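You operate a simulated robot arm through the tools that you are given. There is no shell and no other tool. Be economical: measure what you need, move in short steps, check, and stop when the job is done.

The job below is to be done with a simulated robot arm. You get a single attempt, and the scene is never put back.

JOB
Put the pink coin roll in the cash box.
Fine: unlock it with the blue key, leave the other keys in the stand, slide the lid shut again.

The check looks at the end state, three seconds after you hand in, the way a careful person would. Anything else that was tipped, shoved, dropped, spilled or broken makes it a failure. Lids that push on must go on centred and level and be pressed home; caps that screw on are set level and turned clockwise until they are tight.

ROBOT AND FRAMES
A 7-joint arm with a two-finger parallel gripper, fixed in place. Base frame: the origin is at the foot of the arm, x ahead of it, y to its left, z up; the work surface is at about z = 91. Readings come in cm, degrees, newtons and seconds.
With the tool pointing down near the work surface it reaches from about 28 to 68 cm from the base axis. Its first joint turns from -66.0 to 66.0 degrees. Payload 1.57 kg.
The tool frame sits at the grasp point between the pads (the TCP): z along the fingers, y along the line on which they close. The tips reach 3 cm beyond it. The gripper opens to 11 cm. The fingers are 2.4 cm wide and 1.2 cm thick; the gripper's body (4.8 by 11.2 cm) begins 7.8 cm behind the TCP.
Orientation is that of the tool frame in the base frame, as [roll, pitch, yaw] about the fixed x, y, z axes, in that order (R = Rz(yaw) Ry(pitch) Rx(roll)). With the fingers straight down and closing along the base's y, the tool's x points along the base's -x, its y along +y and its z along -z.

CONTROLS
- The arm moves only by the tool nudge_tool. Its argument "targets" is one flat list of numbers, 6 for each row, row after row: the shift along the tool's x, y, z in cm, then the turn, a rotation vector about the tool's x, y, z in degrees. In form: [x, y, z, ax, ay, az, x, y, z, ax, ay, az, ...]. A call has 1 to 20 rows; each row is the pose to reach, as a shift and turn from the pose commanded when the call began, along the tool's axes at that moment. "gripper" is the gripper command, from -1 (fully open) to 1 (shut), values between in proportion, set as the call begins (left out, the last holds). Rows are played at 5 a second. More than 5 cm and 8.6 degrees between two rows, or a gripper value outside its range, and nothing of the call is played. Where a pose cannot be reached the arm comes as near as it can. A force on the tool above 60 N (or 10 N above the force at the start of the call, whichever is more), or a blocked arm, ends the call early, and 0.2 s more pass. Each finger travels about 10.8 cm/s and halts on what it meets, pressing with about 33 N; the grip force reading is that of the motor and also rises with nothing between the fingers. The clock runs only during rows and for 0.2 s after the last one: add rows that repeat a pose to give the fingers time. It gives the time, the measured TCP pose, the force on the tool (base axes), the opening and the grip force at its end, in the units of the frame above (readings bear some noise), with the torque about the TCP (base axes, N m) and any sound that the robot's microphone picked up, and new pictures: "pictures" is both (left out), scene, wrist or none.
- Cameras (640 x 400 px; columns grow to the right, rows downward): "scene" is fixed at [17.45, -40.22, 141.64]; the picture's right is [0.73, -0.68, 0.00], its down [-0.36, -0.39, -0.85] and it looks along [0.58, 0.62, -0.53] (base axes); focal length 260 px, centre (320, 200). "wrist" rides on the gripper at [7, 1.6, -14.1] in the tool frame; the picture's right is [-0.23, 0.97, 0.00], its down [-0.86, -0.20, -0.48] and it looks along [-0.47, -0.11, 0.88] (tool axes); focal length 222 px, centre (320, 200). There is no depth. A picture from a camera that has moved, and an enlarged one, comes with that camera's place and axes in the base frame and with its lens. The place of the scene camera against the robot may be out by one fixed shift of up to 1.8 cm in any direction.
- close_up(camera, box): a new picture of the part [left, top, right, bottom] of that camera's present view, enlarged. No time passes.
- finish_job(): hands the job in; it is judged then, once.

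Go step by step. Nothing tells you positions but the pictures and the camera data: compare them with the known pose of the tool, close in by small moves and look again before you grip or let go. The budget is 120 turns and 200 pictures, counting those below and the enlarged ones. Unless the task says otherwise, let go and move clear before handing in, and close with one line.

The tools are called as name(argument=value, ...) on one line, values as JSON. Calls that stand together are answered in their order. nudge_tool: Moves the arm, as the interface text tells. Its arguments: {"type":"object","properties":{"targets":{"type":"array"},"gripper":{"type":"number"},"pictures":{"type":"string","enum":["both","scene","wrist","none"]}},"required":["targets"]} The other tools are called the same way: close_up (camera, box) takes an enlarged picture of a part of a camera's view; finish_job () hands the job in.

At the start:

```text
time: 0.0
position: [34.59, -9.65, 129.36]
orientation: [180.0, 0.0, 179.9]
wrist_force: [0.2, 0.4, 0.6]
wrist_torque: [-0.01, 0.01, -0.03]
grip_width: 10.98
grasp_force: 0.0
```

scene: 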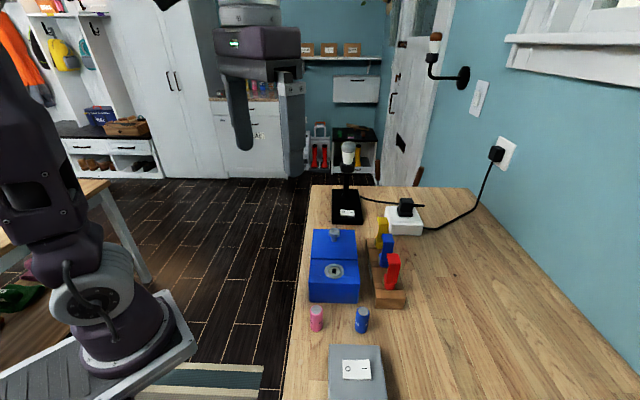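
wrist: 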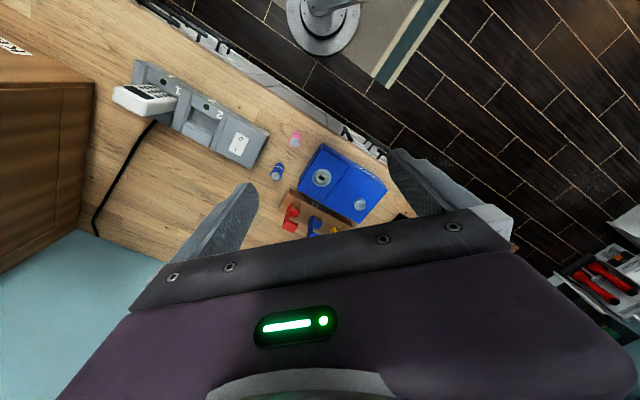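

I see a blue cash box with a keyhole plate and a knob on its lid, a stand with red, blue and yellow keys, and pink and blue coin rolls. I'll look closer first.

close_up(camera="scene", box=[290, 200, 430, 340])

close_up(camera="wrist", box=[250, 110, 410, 240])

```text
2.86 times, centred on (360, 270) of scene
camera zoom: at [17.45, -40.22, 141.64], right [0.73, -0.68, 0.0], down [-0.36, -0.39, -0.85], along [0.58, 0.62, -0.53], focal length 742 px, centre (206, 0)
```

zoom: 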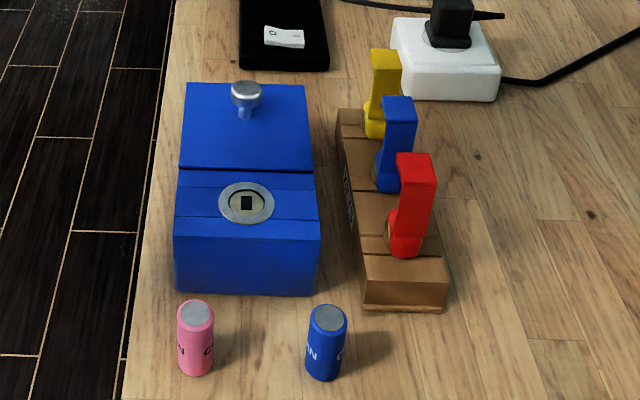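

```text
3.08 times, centred on (330, 175) of wrist
camera zoom: at [27.63, -8.08, 143.32], right [0.23, 0.97, 0.0], down [0.86, -0.2, 0.48], along [0.47, -0.11, -0.88], focal length 684 px, centre (289, 277)
```

zoom: 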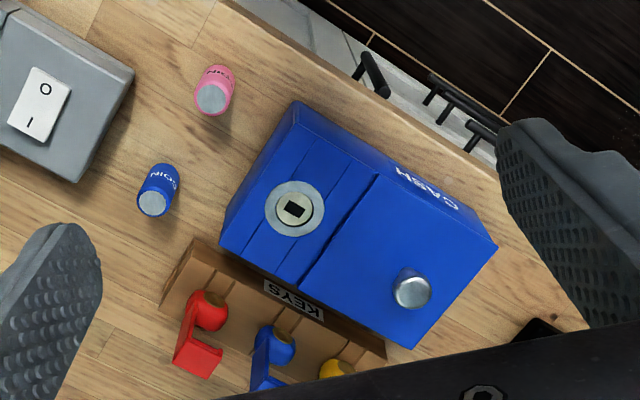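

The box axis runs about 45° (keyhole near (46,-12), knob near (53,-5)), with the keys to its right. I'll move the wrist closer to look.

nudge_tool(targets=[-2, -1, 3, 0, 0, 0, -4, -2, 6, 0, 0, 0, -6, -3, 9, 0, 0, 0, -8, -4, 10, 0, 0, 0, -8, -4, 10, 0, 0, 0])

```text
time: 1.2
position: [42.53, -13.61, 119.06]
orientation: [-180.0, 0.0, 180.0]
wrist_force: [0.8, -0.7, -0.9]
wrist_torque: [0.02, 0.01, 0.01]
grip_width: 11.03
grasp_force: 0.1
camera wrist: at [35.62, -12.1, 133.1], right [0.23, 0.97, 0.0], down [0.86, -0.2, 0.48], along [0.47, -0.11, -0.88], focal length 222 px, centre (320, 200)
```

scene: 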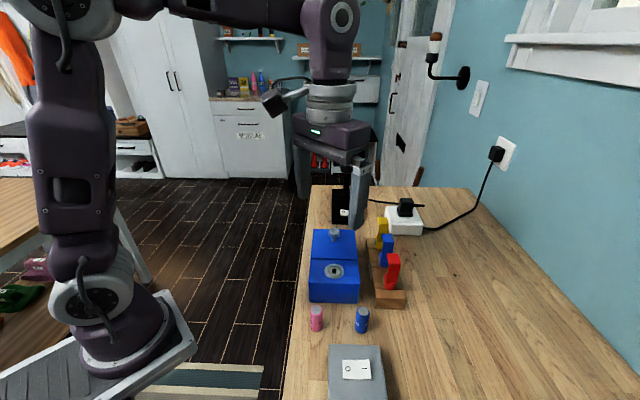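
wrist: 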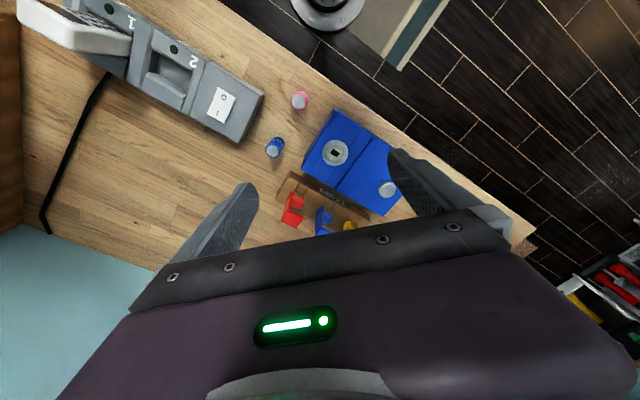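

close_up(camera="wrist", box=[260, 80, 420, 240])

close_up(camera="scene", box=[360, 205, 420, 315])

```text
2.50 times, centred on (340, 160) of wrist
camera zoom: at [35.62, -12.1, 133.1], right [0.23, 0.97, 0.0], down [0.86, -0.2, 0.48], along [0.47, -0.11, -0.88], focal length 555 px, centre (270, 300)
```

zoom: 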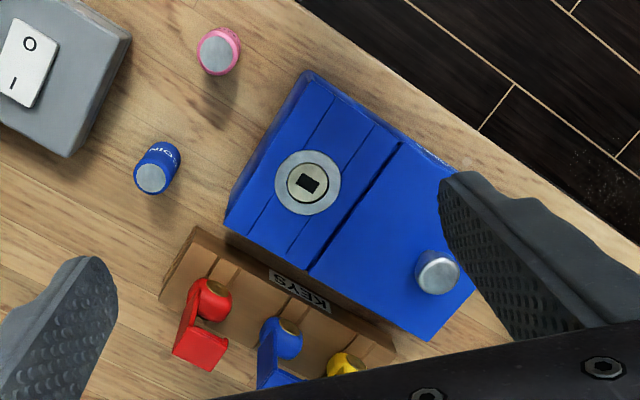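

```text
3.64 times, centred on (390, 260) of scene
camera zoom: at [17.45, -40.22, 141.64], right [0.73, -0.68, 0.0], down [-0.36, -0.39, -0.85], along [0.58, 0.62, -0.53], focal length 944 px, centre (66, -18)
```

zoom: 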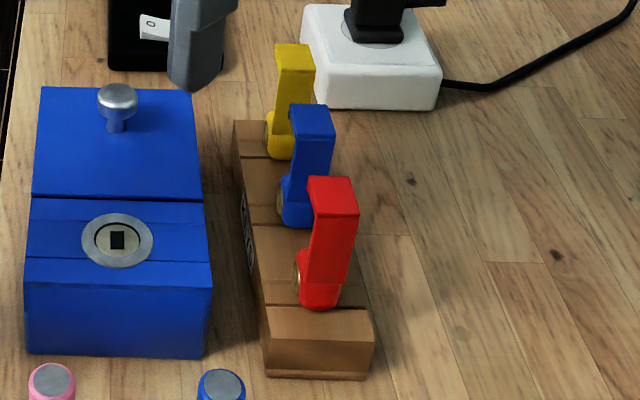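

I need to understand the key shape. I'll turn the hand 45° and look at the keys from the box side.

nudge_tool(targets=[-2.4, 0, 1, 0, 0, 7.5, -4.8, 0, 2, 0, 0, 15, -7.2, 0, 3, 0, 0, 22.5, -9.6, 0, 4, 0, 0, 30, -12, -0.2, 5, 0, 0, 37.5, -14.5, -0.4, 7, 0, 0, 45, -14.5, -0.4, 7, 0, 0, 45], pictures="wrist")

```text
time: 2.8
position: [57.09, -13.96, 112.28]
orientation: [180.0, -0.1, 134.9]
wrist_force: [-0.1, -0.2, -0.1]
wrist_torque: [0.02, 0.02, -0.01]
grip_width: 11.02
grasp_force: 0.0
camera wrist: at [53.37, -7.86, 126.31], right [0.85, 0.53, 0.0], down [0.46, -0.75, 0.48], along [0.25, -0.41, -0.88], focal length 222 px, centre (320, 200)
```

wrist: 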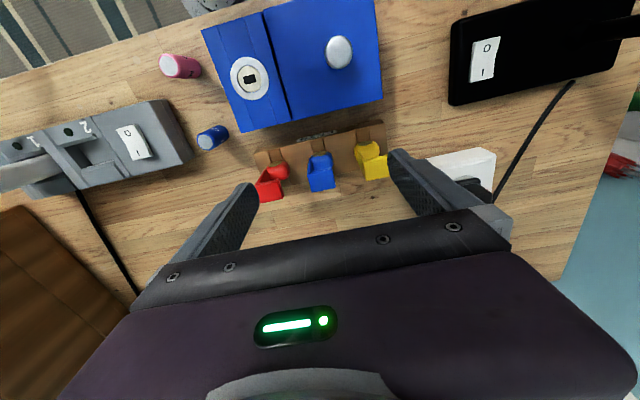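

close_up(camera="wrist", box=[240, 110, 400, 210])

close_up(camera="wrist", box=[190, 0, 390, 125])

```text
4.00 times, centred on (320, 160) of wrist
camera zoom: at [53.37, -7.86, 126.31], right [0.85, 0.53, 0.0], down [0.46, -0.75, 0.48], along [0.25, -0.41, -0.88], focal length 888 px, centre (320, 360)
```

zoom: 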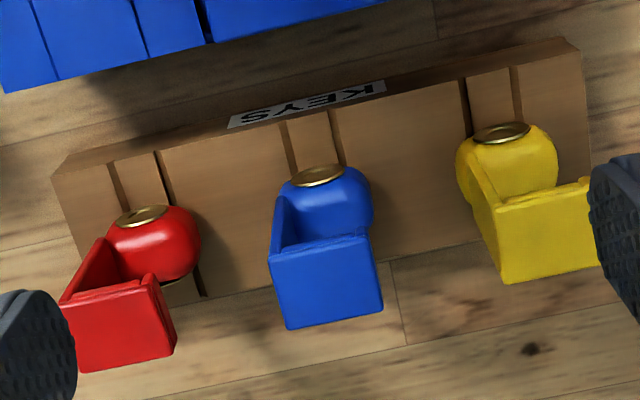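

```text
3.20 times, centred on (290, 62) of wrist
camera zoom: at [53.37, -7.86, 126.31], right [0.85, 0.53, 0.0], down [0.46, -0.75, 0.48], along [0.25, -0.41, -0.88], focal length 711 px, centre (416, 640)
```

zoom: 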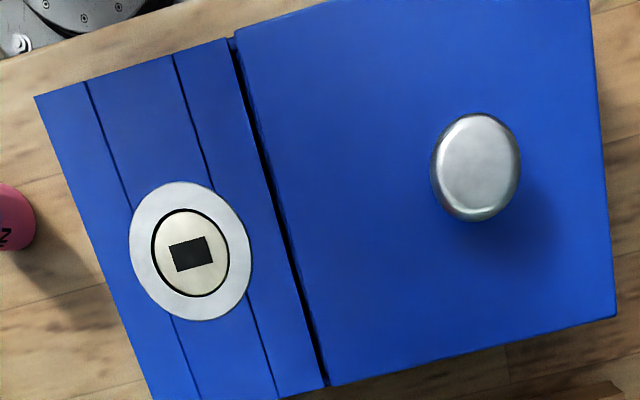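

The keys' hubs sit in the stand, each with a vertical wall on its side and a roof above. The blue roof is centred near (58.7,-16.4,103.6). I'll turn the hand to yaw 225, so it closes across the stand, above the blue key.

nudge_tool(targets=[-0.3, 0, 0, 0, 0, -8, -0.6, 0, 0, 0, 0, -16, -0.9, -0.1, 0, 0, 0, -24, -1.2, -0.1, 0, 0, 0, -32, -1.5, -0.2, 0, 0, 0, -40, -1.8, -0.2, 0, 0, 0, -48, -2.1, -0.3, 0, 0, 0, -56, -2.4, -0.3, 0, 0, 0, -64, -2.6, -0.4, 0, 0, 0, -72, -2.83, -0.4, 0, 0, 0, -80, -2.83, -0.42, 0, 0, 0, -88, -2.83, -0.42, 0, 0, 0, -90, -2.83, -0.42, 0, 0, 0, -90], gripper=-0.05)

```text
time: 5.6
position: [58.75, -16.37, 112.31]
orientation: [179.9, 0.0, -135.0]
wrist_force: [0.7, 0.1, -0.9]
wrist_torque: [0.02, 0.0, -0.01]
grip_width: 5.79
grasp_force: 0.1
camera wrist: at [52.75, -20.21, 126.31], right [-0.53, 0.85, 0.0], down [0.75, 0.46, 0.48], along [0.41, 0.25, -0.88], focal length 222 px, centre (320, 200)
```

scene: 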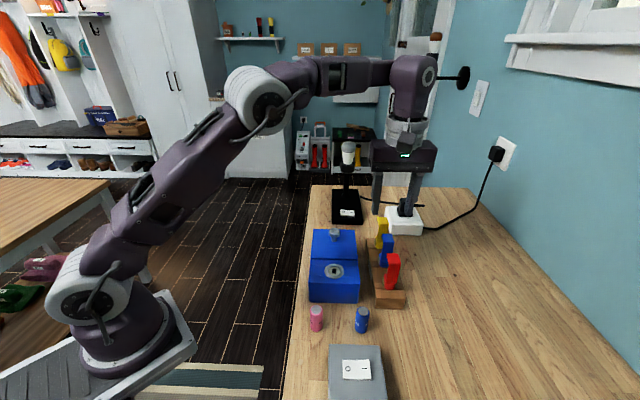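
wrist: 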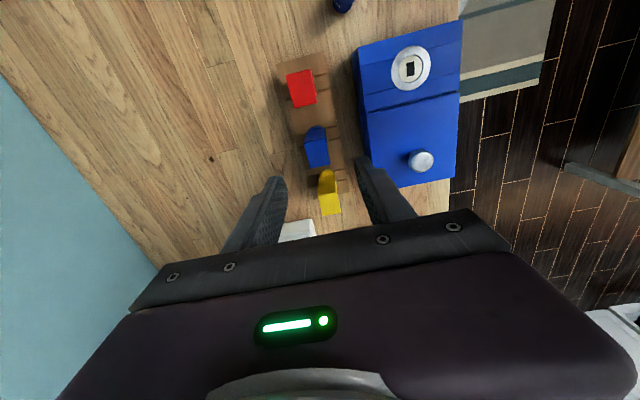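

close_up(camera="wrist", box=[260, 40, 400, 220])

close_up(camera="scene", box=[360, 170, 440, 310])

```text
2.22 times, centred on (330, 130) of wrist
camera zoom: at [52.75, -20.21, 126.31], right [-0.53, 0.85, 0.0], down [0.75, 0.46, 0.48], along [0.41, 0.25, -0.88], focal length 494 px, centre (298, 356)
```

zoom: 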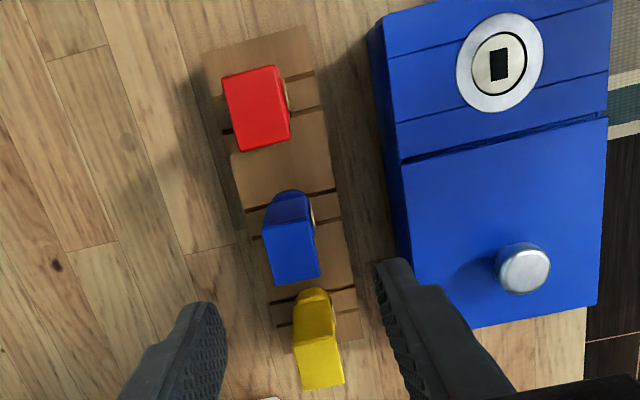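

```text
2.86 times, centred on (400, 240) of scene
camera zoom: at [17.45, -40.22, 141.64], right [0.73, -0.68, 0.0], down [-0.36, -0.39, -0.85], along [0.58, 0.62, -0.53], focal length 742 px, centre (91, 86)
```

zoom: 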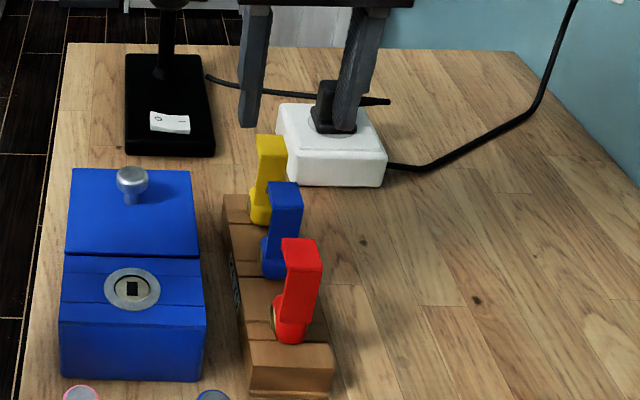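

The roof is about 2.4 cm wide and aligned with the fingers, centred at (58.75,-16.6). I'll go down to straddle it, then look before gripping.

nudge_tool(targets=[0.1, -0.1, 3, 0, 0, 0, 0.1, -0.1, 6, 0, 0, 0, 0.1, -0.1, 8, 0, 0, 0, 0.1, -0.1, 10, 0, 0, 0, 0.1, -0.1, 10, 0, 0, 0])

close_up(camera="wrist", box=[240, 100, 400, 240])

close_up(camera="scene", box=[350, 190, 430, 310])

```text
time: 6.8
position: [58.86, -16.48, 102.31]
orientation: [-180.0, 0.0, -135.0]
wrist_force: [-0.7, -0.2, -0.7]
wrist_torque: [0.02, -0.01, -0.01]
grip_width: 5.77
grasp_force: 0.1
camera wrist: at [52.74, -20.36, 116.34], right [-0.53, 0.85, 0.0], down [0.75, 0.46, 0.48], along [0.41, 0.25, -0.88], focal length 222 px, centre (320, 200)
```

scene: 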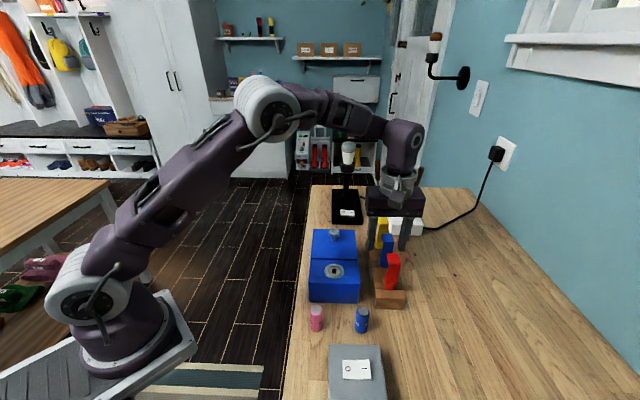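
wrist: 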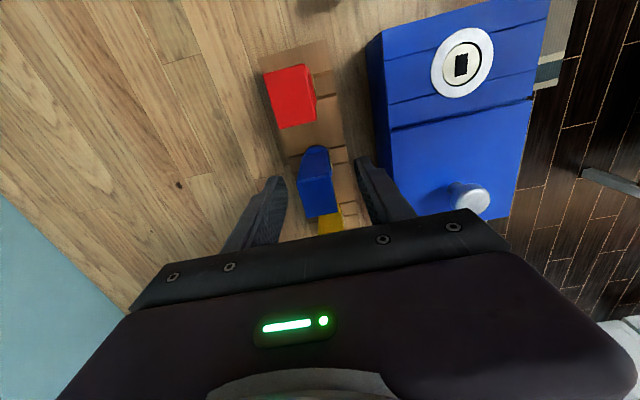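

```text
2.86 times, centred on (320, 170) of wrist
camera zoom: at [52.74, -20.36, 116.34], right [-0.53, 0.85, 0.0], down [0.75, 0.46, 0.48], along [0.41, 0.25, -0.88], focal length 635 px, centre (320, 286)
```

zoom: 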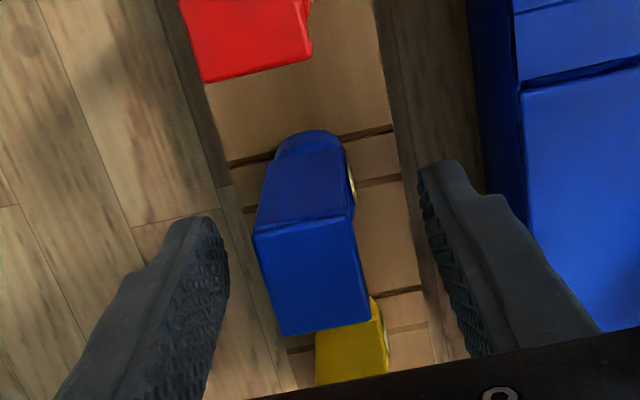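

```text
3.33 times, centred on (390, 250) of scene
camera zoom: at [17.45, -40.22, 141.64], right [0.73, -0.68, 0.0], down [-0.36, -0.39, -0.85], along [0.58, 0.62, -0.53], focal length 865 px, centre (87, 33)
```

zoom: 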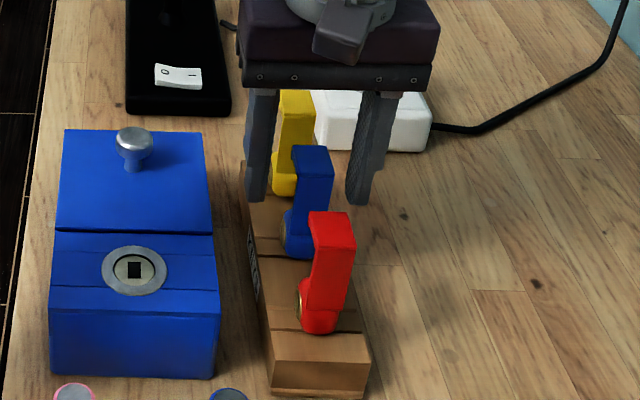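

The fingers straddle the roof and are well centred. Next I grip.

nudge_tool(targets=[0, 0.15, 0.5, 0, 0, 0, 0, 0.15, 0.5, 0, 0, 0], pictures="none")

nudge_tool(targets=[0, 0, 0, 0, 0, 0, 0, 0, 0, 0, 0, 0, 0, 0, 0, 0, 0, 0, 0, 0, 0, 0, 0, 0], gripper=1)

close_up(camera="wrist", box=[240, 100, 400, 240])

```text
time: 7.4
position: [58.73, -16.4, 101.73]
orientation: [-179.9, 0.0, -135.0]
wrist_force: [-0.7, 0.0, 0.1]
wrist_torque: [-0.03, 0.0, 0.01]
grip_width: 5.77
grasp_force: 0.0
```

```text
time: 8.4
position: [58.68, -16.44, 101.85]
orientation: [180.0, 0.0, -135.0]
wrist_force: [-0.4, 0.3, 0.3]
wrist_torque: [0.0, -0.03, 0.0]
grip_width: 2.38
grasp_force: 32.4
camera wrist: at [52.63, -20.19, 115.84], right [-0.53, 0.85, 0.0], down [0.75, 0.46, 0.48], along [0.41, 0.25, -0.88], focal length 222 px, centre (320, 200)
```

scene: 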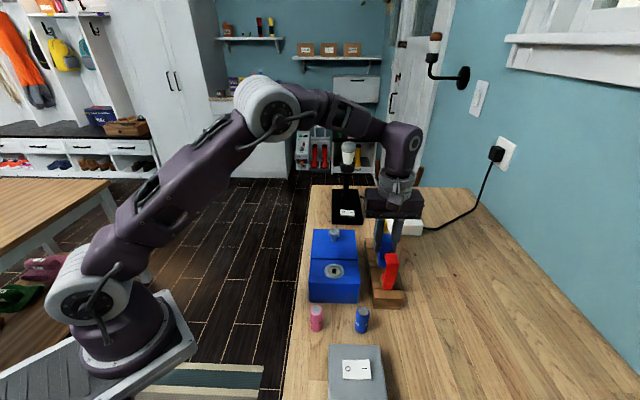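
wrist: 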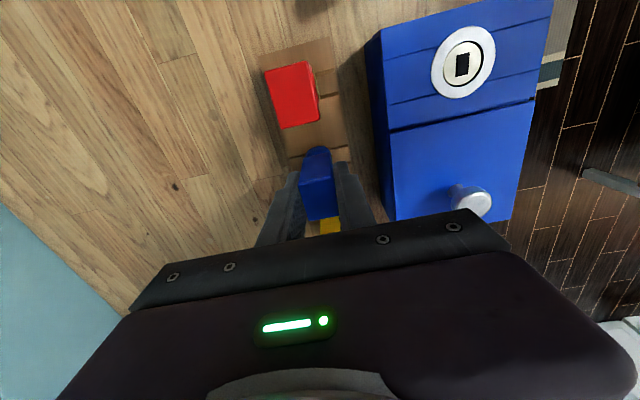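

```text
2.86 times, centred on (320, 170) of wrist
camera zoom: at [52.63, -20.19, 115.84], right [-0.53, 0.85, 0.0], down [0.75, 0.46, 0.48], along [0.41, 0.25, -0.88], focal length 635 px, centre (320, 286)
```

zoom: 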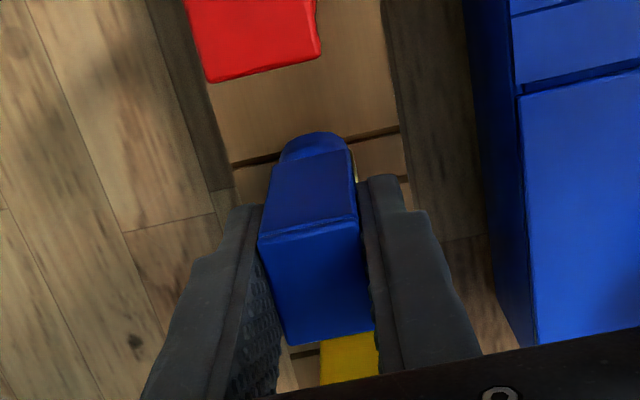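

It's gripped (2.38 cm). I'll lift slowly and check that the key comes out freely.

nudge_tool(targets=[0, 0, -0.5, 0, 0, 0, 0, 0, -1, 0, 0, 0, 0, 0, -1.5, 0, 0, 0, 0, 0, -2, 0, 0, 0], pictures="none")

close_up(camera="scene", box=[350, 170, 430, 310])

```text
time: 9.4
position: [58.8, -16.46, 103.76]
orientation: [-180.0, 0.0, -135.1]
wrist_force: [-0.7, -0.4, 0.4]
wrist_torque: [-0.01, 0.01, 0.01]
grip_width: 2.32
grasp_force: 33.1
```

```text
2.86 times, centred on (390, 240) of scene
camera zoom: at [17.45, -40.22, 141.64], right [0.73, -0.68, 0.0], down [-0.36, -0.39, -0.85], along [0.58, 0.62, -0.53], focal length 742 px, centre (120, 86)
```

zoom: 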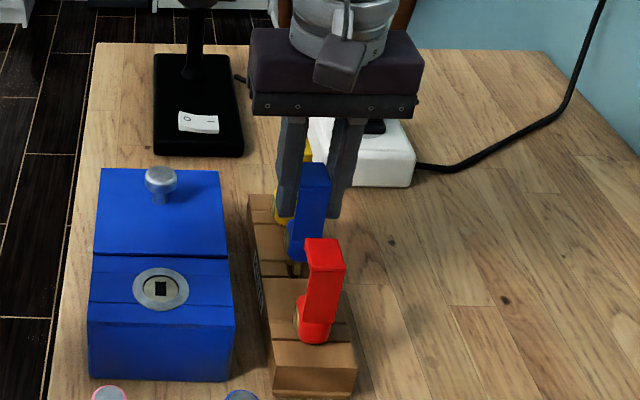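

It's coming out cleanly. I'll lift it well clear and look at the shaft and bit.

nudge_tool(targets=[0, 0, -2, 0, 0, 0, 0, 0, -4, 0, 0, 0, 0, 0, -6, 0, 0, 0, 0, 0, -8, 0, 0, 0, 0, 0, -10, 0, 0, 0, 0, 0, -10, 0, 0, 0])

close_up(camera="scene", box=[350, 140, 430, 310])

```text
time: 10.8
position: [58.64, -16.48, 113.75]
orientation: [-180.0, 0.0, -135.1]
wrist_force: [0.4, 0.1, -0.8]
wrist_torque: [-0.01, 0.0, 0.0]
grip_width: 2.38
grasp_force: 33.5
camera wrist: at [52.6, -20.23, 127.72], right [-0.53, 0.85, 0.0], down [0.75, 0.46, 0.48], along [0.41, 0.25, -0.88], focal length 222 px, centre (320, 200)
```

scene: 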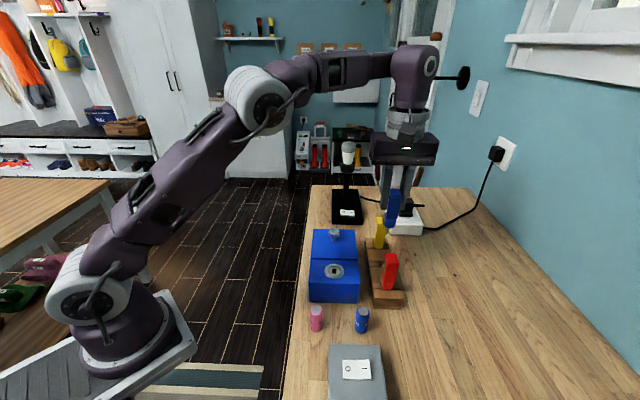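
wrist: 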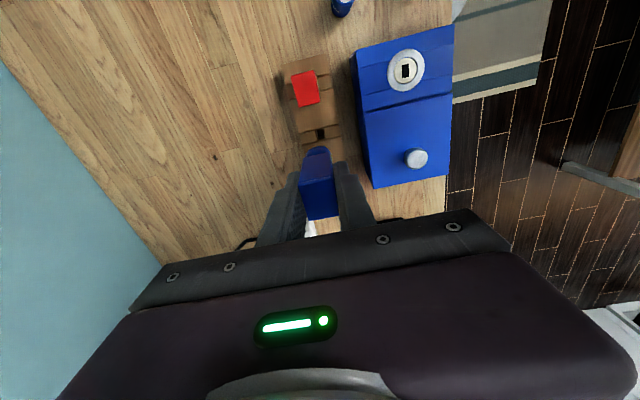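

```text
2.35 times, centred on (390, 225) of scene
camera zoom: at [17.45, -40.22, 141.64], right [0.73, -0.68, 0.0], down [-0.36, -0.39, -0.85], along [0.58, 0.62, -0.53], focal length 611 px, centre (155, 141)
```

zoom: 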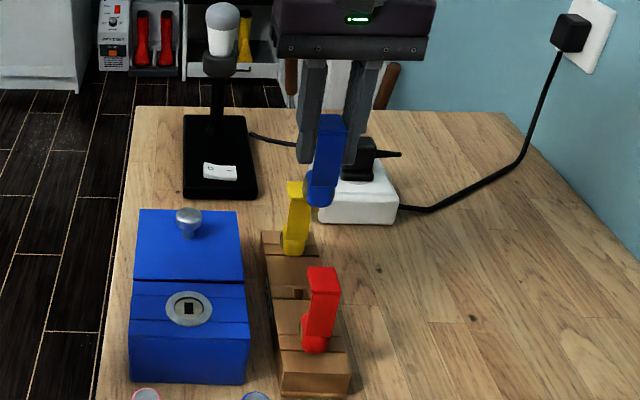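

close_up(camera="scene", box=[375, 180, 415, 240])

close_up(camera="wrist", box=[270, 110, 370, 230])

```text
6.67 times, centred on (395, 210) of scene
camera zoom: at [17.45, -40.22, 141.64], right [0.73, -0.68, 0.0], down [-0.36, -0.39, -0.85], along [0.58, 0.62, -0.53], focal length 1730 px, centre (-180, 133)
```

zoom: 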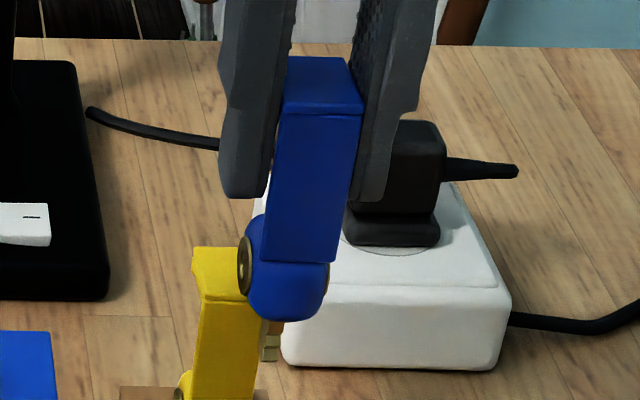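

```text
3.33 times, centred on (320, 170) of wrist
camera zoom: at [52.6, -20.23, 127.72], right [-0.53, 0.85, 0.0], down [0.75, 0.46, 0.48], along [0.41, 0.25, -0.88], focal length 740 px, centre (320, 300)
```

zoom: 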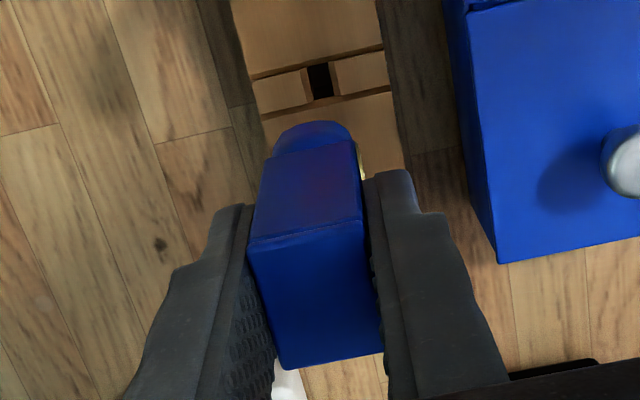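

The key has a gold blade shaft directly below the grip, tip about 9.2 cm below the TCP. The stand slot and keyhole are both long along the box axis, so no turn is needed for insertion. I'll carry it toward the box, holding short of the keyhole to measure it.

nudge_tool(targets=[0.7, 3, 0, 0, 0, 0, 1.4, 6, 0, 0, 0, 0, 2.1, 9, 0, 0, 0, 0, 2.7, 12.06, 0, 0, 0, 0, 2.7, 12.06, 0, 0, 0, 0, 2.7, 12.06, 0, 0, 0, 0], pictures="none")

close_up(camera="wrist", box=[260, 70, 380, 220])

close_up(camera="scene", box=[295, 160, 385, 310])

```text
time: 12.2
position: [48.27, -9.9, 113.6]
orientation: [-180.0, 0.0, -135.1]
wrist_force: [0.3, 0.5, -0.1]
wrist_torque: [0.03, 0.02, -0.01]
grip_width: 2.34
grasp_force: 33.0
```

```text
2.67 times, centred on (320, 145) of wrist
camera zoom: at [42.18, -13.65, 127.68], right [-0.53, 0.85, 0.0], down [0.75, 0.46, 0.48], along [0.41, 0.25, -0.88], focal length 592 px, centre (320, 347)
```

zoom: 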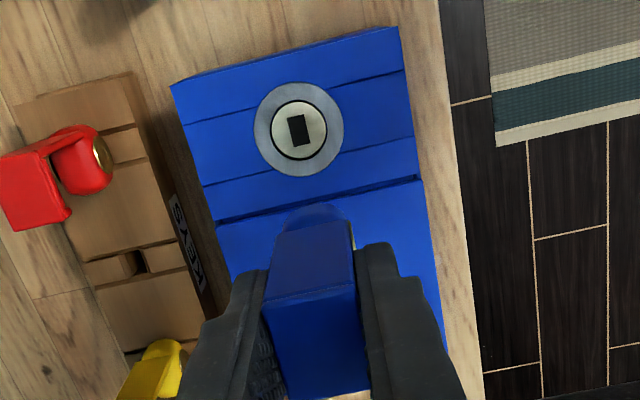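

```text
2.67 times, centred on (340, 235) of scene
camera zoom: at [17.45, -40.22, 141.64], right [0.73, -0.68, 0.0], down [-0.36, -0.39, -0.85], along [0.58, 0.62, -0.53], focal length 692 px, centre (267, 107)
```

zoom: 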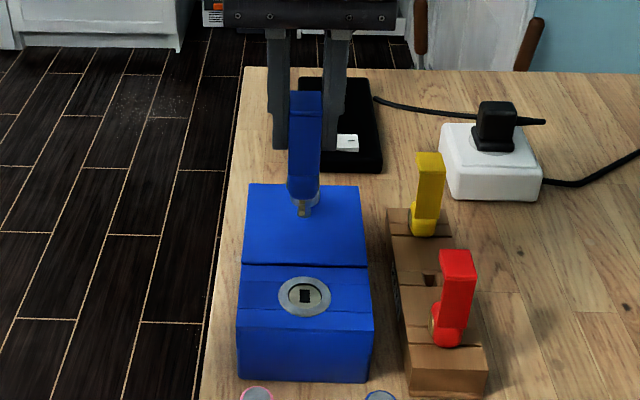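

The keyhole comes out at about (46.45,-12.15), box top near z 98. I'll move above it, tip just over the plate, and check in the scene camera.

nudge_tool(targets=[1.4, -0.15, 0, 0, 0, 0, 2.88, -0.3, 0, 0, 0, 0, 2.88, -0.3, 2, 0, 0, 0, 2.88, -0.3, 4, 0, 0, 0, 2.88, -0.3, 4, 0, 0, 0], pictures="none")

close_up(camera="scene", box=[305, 210, 365, 310])

close_up(camera="wrist", box=[260, 70, 380, 220])

```text
time: 13.4
position: [46.32, -12.26, 109.75]
orientation: [-180.0, 0.1, -135.0]
wrist_force: [0.0, -0.3, -0.7]
wrist_torque: [0.0, 0.01, 0.01]
grip_width: 2.34
grasp_force: 33.3
```

```text
4.00 times, centred on (335, 260) of scene
camera zoom: at [17.45, -40.22, 141.64], right [0.73, -0.68, 0.0], down [-0.36, -0.39, -0.85], along [0.58, 0.62, -0.53], focal length 1038 px, centre (260, -40)
```

zoom: 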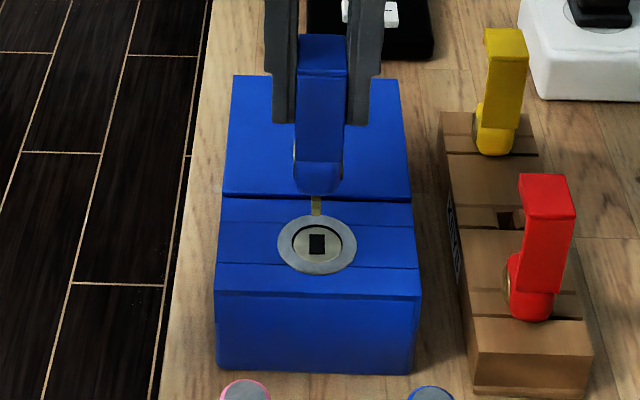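

```text
2.67 times, centred on (320, 145) of wrist
camera zoom: at [40.31, -15.9, 123.8], right [-0.53, 0.85, 0.0], down [0.75, 0.46, 0.48], along [0.41, 0.25, -0.88], focal length 592 px, centre (320, 347)
```

zoom: 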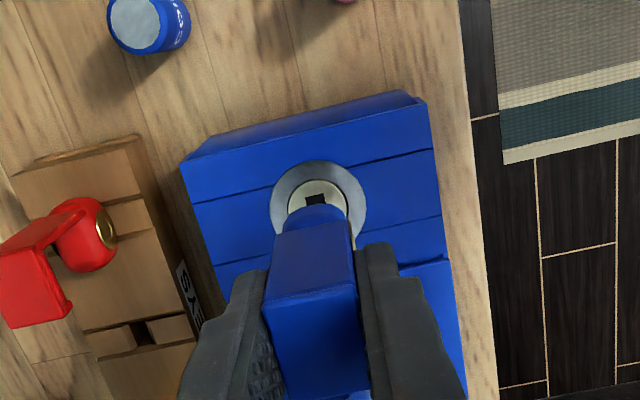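

close_up(camera="scene", box=[321, 251, 349, 279])

close_up(camera="wrist", box=[300, 125, 340, 165])

```text
14.29 times, centred on (335, 265) of scene
camera zoom: at [17.45, -40.22, 141.64], right [0.73, -0.68, 0.0], down [-0.36, -0.39, -0.85], along [0.58, 0.62, -0.53], focal length 3708 px, centre (106, -729)
```

zoom: 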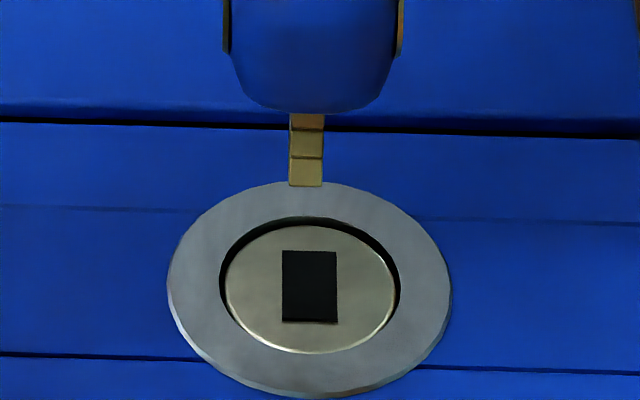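

```text
10.00 times, centred on (320, 145) of wrist
camera zoom: at [40.31, -15.9, 123.8], right [-0.53, 0.85, 0.0], down [0.75, 0.46, 0.48], along [0.41, 0.25, -0.88], focal length 2221 px, centre (320, 750)
```

zoom: 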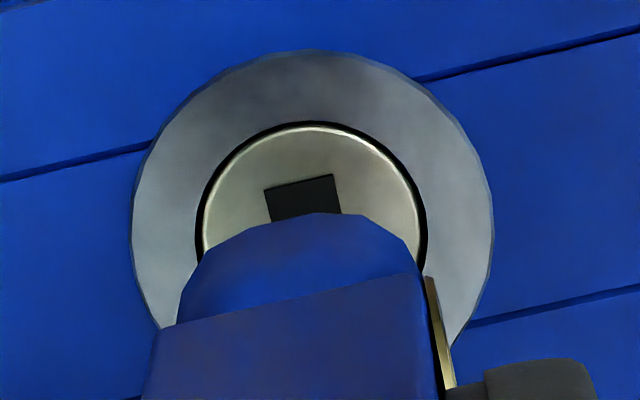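

The blade (0.5 cm) needs about +0.12 cm along both axes to centre on the hole (0.83 cm wide). I'll correct that and go lower.

nudge_tool(targets=[-0.12, -0.12, 0.5, 0, 0, 0, -0.12, -0.12, 1.0, 0, 0, 0, -0.12, -0.12, 1.3, 0, 0, 0, -0.12, -0.12, 1.3, 0, 0, 0], pictures="none")

close_up(camera="scene", box=[321, 251, 349, 279])

```text
time: 14.4
position: [46.53, -12.1, 108.51]
orientation: [-180.0, -0.1, -135.0]
wrist_force: [0.4, -0.4, -1.4]
wrist_torque: [0.01, -0.03, 0.03]
grip_width: 2.35
grasp_force: 33.2
```

```text
14.29 times, centred on (335, 265) of scene
camera zoom: at [17.45, -40.22, 141.64], right [0.73, -0.68, 0.0], down [-0.36, -0.39, -0.85], along [0.58, 0.62, -0.53], focal length 3708 px, centre (106, -729)
```

zoom: 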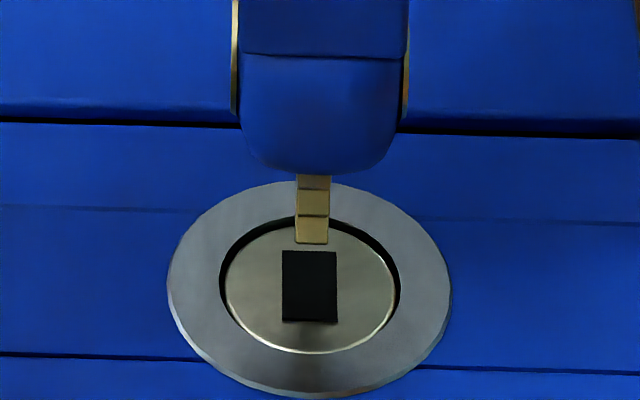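

nudge_tool(targets=[0, 0, 0.3, 0, 0, 0, 0, 0, 0.6, 0, 0, 0, 0, 0, 0.9, 0, 0, 0, 0, 0, 0.9, 0, 0, 0], pictures="none")

close_up(camera="scene", box=[321, 251, 349, 279])

```text
time: 15.4
position: [46.5, -12.05, 107.52]
orientation: [180.0, 0.0, -134.9]
wrist_force: [-0.1, 0.1, -0.4]
wrist_torque: [-0.01, -0.02, 0.0]
grip_width: 2.32
grasp_force: 32.9
```

```text
14.29 times, centred on (335, 265) of scene
camera zoom: at [17.45, -40.22, 141.64], right [0.73, -0.68, 0.0], down [-0.36, -0.39, -0.85], along [0.58, 0.62, -0.53], focal length 3708 px, centre (106, -729)
```

zoom: 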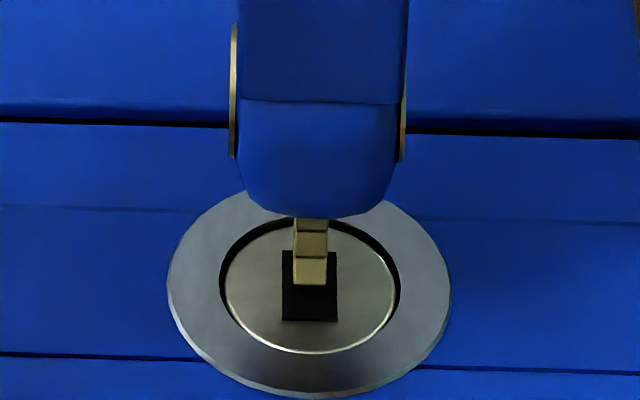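

nudge_tool(targets=[0, 0, 0.2, 0, 0, 0, 0, 0, 0.4, 0, 0, 0, 0, 0, 0.6, 0, 0, 0, 0, 0, 0.6, 0, 0, 0], pictures="none")

close_up(camera="scene", box=[321, 251, 349, 279])

```text
time: 16.4
position: [46.65, -12.08, 107.0]
orientation: [-180.0, 0.0, -135.1]
wrist_force: [0.2, 0.2, -0.6]
wrist_torque: [-0.02, 0.0, 0.01]
grip_width: 2.34
grasp_force: 32.9
```

```text
14.29 times, centred on (335, 265) of scene
camera zoom: at [17.45, -40.22, 141.64], right [0.73, -0.68, 0.0], down [-0.36, -0.39, -0.85], along [0.58, 0.62, -0.53], focal length 3708 px, centre (106, -729)
```

zoom: 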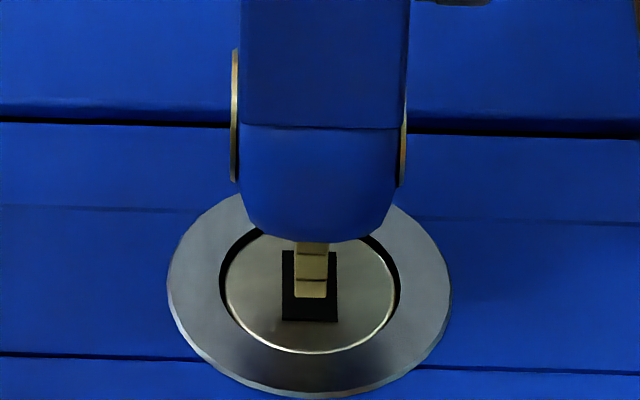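

The blade has entered the hole with no contact force. I'll continue down until it seats.

nudge_tool(targets=[0, 0, 0.2, 0, 0, 0, 0, 0, 0.4, 0, 0, 0, 0, 0, 0.6, 0, 0, 0, 0, 0, 0.8, 0, 0, 0, 0, 0, 0.8, 0, 0, 0], pictures="none")

close_up(camera="scene", box=[321, 251, 349, 279])

```text
time: 17.6
position: [46.57, -12.07, 106.15]
orientation: [-179.9, 0.0, -135.1]
wrist_force: [0.7, 0.0, -0.6]
wrist_torque: [0.01, 0.01, -0.03]
grip_width: 2.36
grasp_force: 33.3
```

```text
14.29 times, centred on (335, 265) of scene
camera zoom: at [17.45, -40.22, 141.64], right [0.73, -0.68, 0.0], down [-0.36, -0.39, -0.85], along [0.58, 0.62, -0.53], focal length 3708 px, centre (106, -729)
```

zoom: 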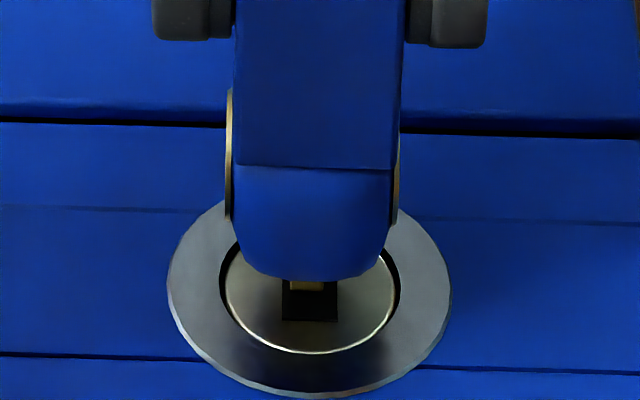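

nudge_tool(targets=[0.1, -0.06, 0.0, 0, 0, 0, 0.1, -0.06, 0.2, 0, 0, 0, 0.1, -0.06, 0.4, 0, 0, 0, 0.1, -0.06, 0.6, 0, 0, 0, 0.1, -0.06, 0.8, 0, 0, 0, 0.1, -0.06, 0.8, 0, 0, 0], pictures="none")

close_up(camera="scene", box=[321, 251, 349, 279])

```text
time: 19.0
position: [46.75, -12.06, 105.38]
orientation: [180.0, 0.1, -134.9]
wrist_force: [-0.3, 0.1, 0.0]
wrist_torque: [0.03, 0.02, 0.03]
grip_width: 2.35
grasp_force: 33.3
```

```text
14.29 times, centred on (335, 265) of scene
camera zoom: at [17.45, -40.22, 141.64], right [0.73, -0.68, 0.0], down [-0.36, -0.39, -0.85], along [0.58, 0.62, -0.53], focal length 3708 px, centre (106, -729)
```

zoom: 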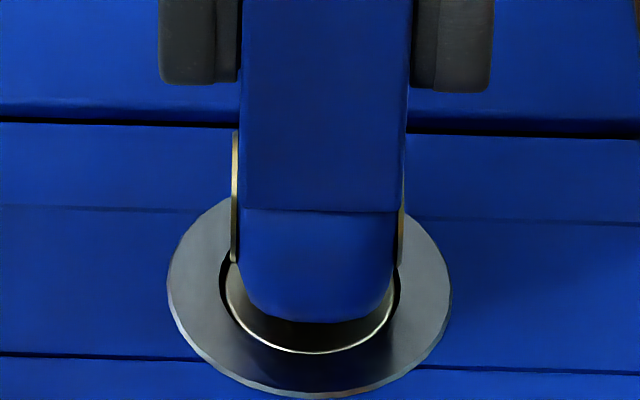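

nudge_tool(targets=[0, 0, 0.15, 0, 0, 0, 0, 0, 0.3, 0, 0, 0, 0, 0, 0.45, 0, 0, 0, 0, 0, 0.45, 0, 0, 0], pictures="none")

close_up(camera="scene", box=[321, 251, 349, 279])

```text
time: 20.0
position: [46.51, -12.19, 104.99]
orientation: [-179.9, 0.0, -135.0]
wrist_force: [-7.2, 1.3, 18.5]
wrist_torque: [0.06, 0.3, -0.02]
grip_width: 2.34
grasp_force: 33.4
```

```text
14.29 times, centred on (335, 265) of scene
camera zoom: at [17.4, -40.21, 141.65], right [0.73, -0.68, 0.0], down [-0.36, -0.39, -0.85], along [0.58, 0.62, -0.53], focal length 3708 px, centre (106, -729)
```

zoom: 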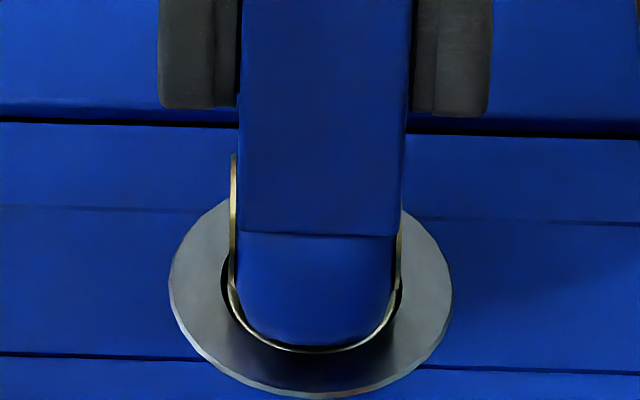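

The key is seated (18 N). I'll ease off the pressure slightly and try turning clockwise (seen from above) gently.

nudge_tool(targets=[0, 0, -0.15, 0, 0, 0, 0, 0, -0.15, 0, 0, 5, 0, 0, -0.15, 0, 0, 10, 0, 0, -0.15, 0, 0, 15, 0, 0, -0.15, 0, 0, 15], pictures="none")

close_up(camera="scene", box=[315, 235, 355, 285])

```text
time: 21.2
position: [46.46, -12.13, 105.11]
orientation: [179.9, 0.0, -150.1]
wrist_force: [-0.2, 0.0, -0.5]
wrist_torque: [-0.02, -0.04, 0.0]
grip_width: 2.36
grasp_force: 32.7
```

```text
8.00 times, centred on (335, 260) of scene
camera zoom: at [17.45, -40.22, 141.64], right [0.73, -0.68, 0.0], down [-0.36, -0.39, -0.85], along [0.58, 0.62, -0.53], focal length 2076 px, centre (200, -280)
```

zoom: 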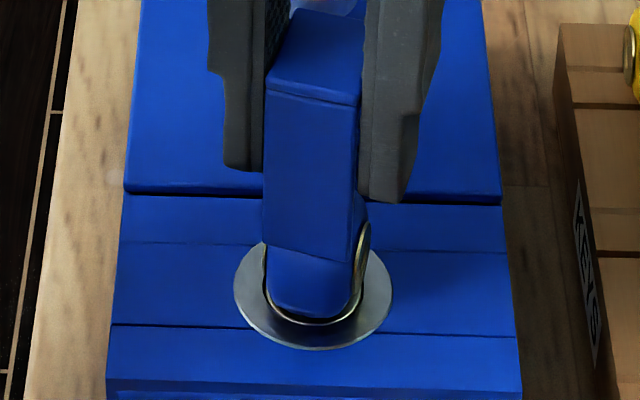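

nudge_tool(targets=[0, 0, 0, 0, 0, 6, 0, 0, 0, 0, 0, 12, 0, 0, 0, 0, 0, 18, 0, 0, 0, 0, 0, 24, 0, 0, 0, 0, 0, 30, 0, 0, 0, 0, 0, 30], pictures="none")

close_up(camera="scene", box=[315, 235, 355, 285])

```text
time: 22.6
position: [46.54, -12.16, 105.04]
orientation: [-179.9, 0.0, 179.9]
wrist_force: [-2.1, 3.5, -0.5]
wrist_torque: [0.34, 0.28, 0.03]
grip_width: 2.34
grasp_force: 32.9
```

```text
8.00 times, centred on (335, 260) of scene
camera zoom: at [17.44, -40.21, 141.65], right [0.73, -0.68, 0.0], down [-0.36, -0.39, -0.85], along [0.58, 0.62, -0.53], focal length 2076 px, centre (200, -280)
```

zoom: 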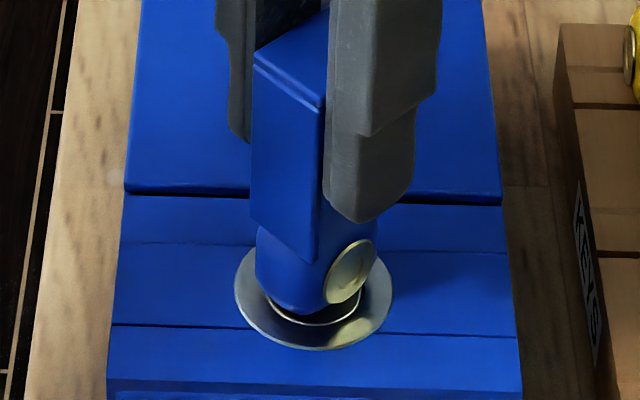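

nudge_tool(targets=[0, 0, 0, 0, 0, 6, 0, 0, 0, 0, 0, 12, 0, 0, 0, 0, 0, 18, 0, 0, 0, 0, 0, 24, 0, 0, 0, 0, 0, 30, 0, 0, 0, 0, 0, 30], pictures="none")

close_up(camera="scene", box=[315, 235, 355, 285])

```text
time: 24.0
position: [46.61, -12.28, 104.98]
orientation: [-180.0, 0.0, 149.9]
wrist_force: [0.1, 3.5, 0.2]
wrist_torque: [0.28, 0.0, -0.01]
grip_width: 2.34
grasp_force: 33.5
```

```text
8.00 times, centred on (335, 260) of scene
camera zoom: at [17.45, -40.21, 141.65], right [0.73, -0.68, 0.0], down [-0.36, -0.39, -0.85], along [0.58, 0.62, -0.53], focal length 2076 px, centre (200, -280)
```

zoom: 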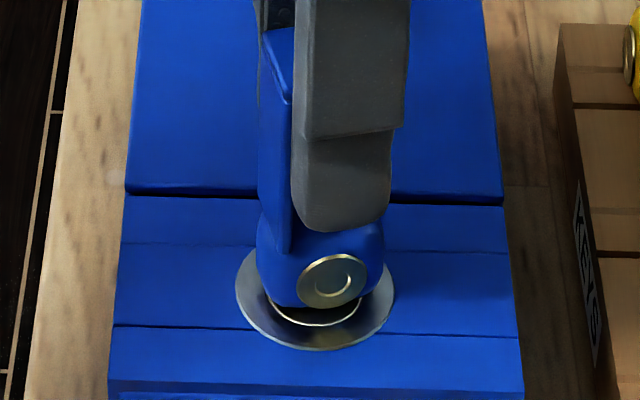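

nudge_tool(targets=[0, 0, 0, 0, 0, 5, 0, 0, 0, 0, 0, 10, 0, 0, 0, 0, 0, 15, 0, 0, 0, 0, 0, 20, 0, 0, 0, 0, 0, 20], pictures="wrist")

close_up(camera="scene", box=[315, 235, 355, 285])

```text
time: 25.2
position: [46.65, -12.23, 105.08]
orientation: [180.0, 0.0, 129.9]
wrist_force: [-1.4, 7.3, 3.0]
wrist_torque: [0.44, 0.13, 0.03]
grip_width: 2.33
grasp_force: 32.6
camera wrist: at [43.39, -5.82, 119.16], right [0.89, 0.45, 0.0], down [0.4, -0.78, 0.48], along [0.22, -0.43, -0.88], focal length 222 px, centre (320, 200)
```

wrist: 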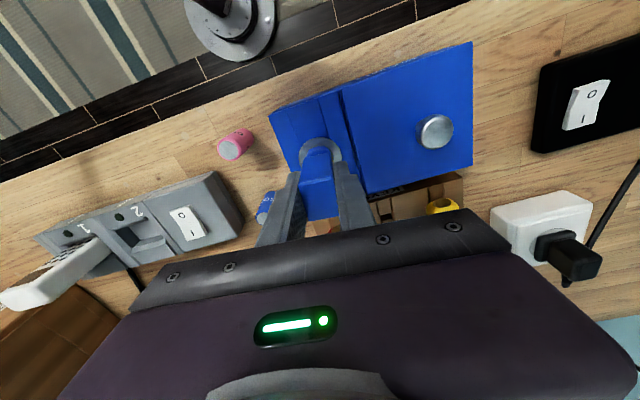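

```text
8.00 times, centred on (335, 260) of scene
camera zoom: at [17.44, -40.2, 141.65], right [0.73, -0.68, 0.0], down [-0.36, -0.39, -0.85], along [0.58, 0.62, -0.53], focal length 2076 px, centre (200, -280)
```

zoom: 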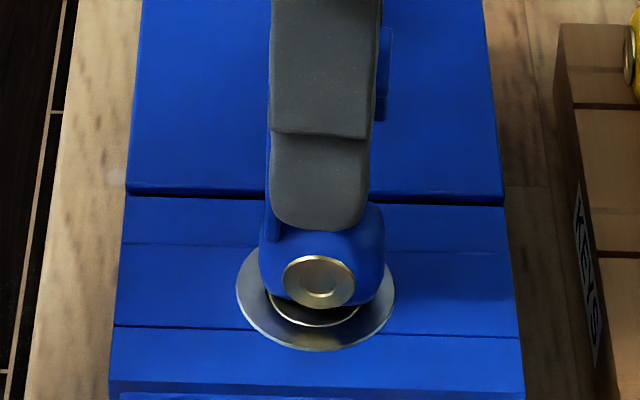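

It has turned 95° with no stop and no click yet. I'll relieve the side load and turn a little further.

nudge_tool(targets=[0.08, 0.06, 0, 0, 0, 5, 0.08, 0.06, 0, 0, 0, 10, 0.08, 0.06, 0, 0, 0, 15, 0.08, 0.06, 0, 0, 0, 20, 0.08, 0.06, 0, 0, 0, 20], pictures="none")

close_up(camera="scene", box=[315, 235, 355, 285])

```text
time: 26.4
position: [46.6, -12.14, 105.05]
orientation: [-180.0, 0.0, 109.9]
wrist_force: [0.2, -2.2, 1.7]
wrist_torque: [-0.18, 0.01, 0.05]
grip_width: 2.35
grasp_force: 32.9
```

```text
8.00 times, centred on (335, 260) of scene
camera zoom: at [17.44, -40.23, 141.64], right [0.73, -0.68, 0.0], down [-0.36, -0.39, -0.85], along [0.58, 0.62, -0.53], focal length 2076 px, centre (200, -280)
```

zoom: 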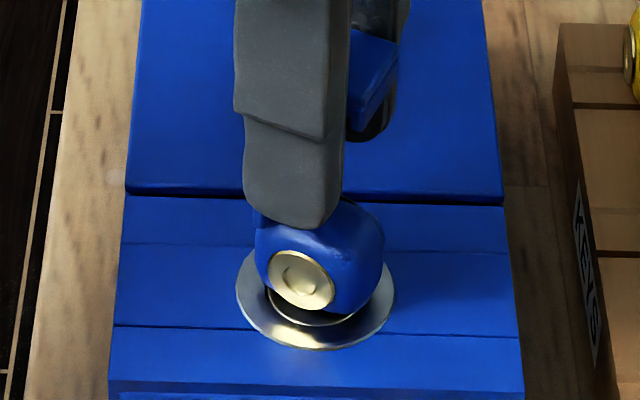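

nudge_tool(targets=[0, 0, -0.4, 0, 0, 0, 0, 0, -0.8, 0, 0, 0, 0, 0, -1.2, 0, 0, 0, 0, 0, -1.2, 0, 0, 0], pictures="none")

close_up(camera="scene", box=[321, 251, 349, 279])

```text
time: 27.4
position: [46.52, -12.03, 106.28]
orientation: [-180.0, 0.0, 110.1]
wrist_force: [-1.1, 0.2, -5.0]
wrist_torque: [0.06, 0.05, 0.05]
grip_width: 2.35
grasp_force: 32.6
```

```text
14.29 times, centred on (335, 265) of scene
camera zoom: at [17.45, -40.22, 141.64], right [0.73, -0.68, 0.0], down [-0.36, -0.39, -0.85], along [0.58, 0.62, -0.53], focal length 3708 px, centre (106, -729)
```

zoom: 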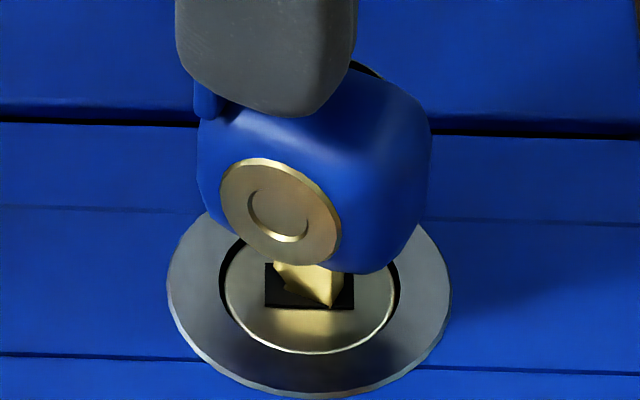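

The lock plug has turned to 90° while the key lags with play. I'll push back down and turn slightly more to feel whether this is the stop.

nudge_tool(targets=[0, 0, 0.4, 0, 0, 0, 0, 0, 0.8, 0, 0, 0, 0, 0, 1.15, 0, 0, 0, 0, 0, 1.15, 0, 0, 4, 0, 0, 1.15, 0, 0, 8, 0, 0, 1.15, 0, 0, 8], pictures="none")

```text
time: 28.8
position: [46.55, -12.03, 105.11]
orientation: [-180.0, 0.0, 101.9]
wrist_force: [-2.8, -3.7, -1.1]
wrist_torque: [-0.3, 0.1, 0.31]
grip_width: 2.35
grasp_force: 33.9
```

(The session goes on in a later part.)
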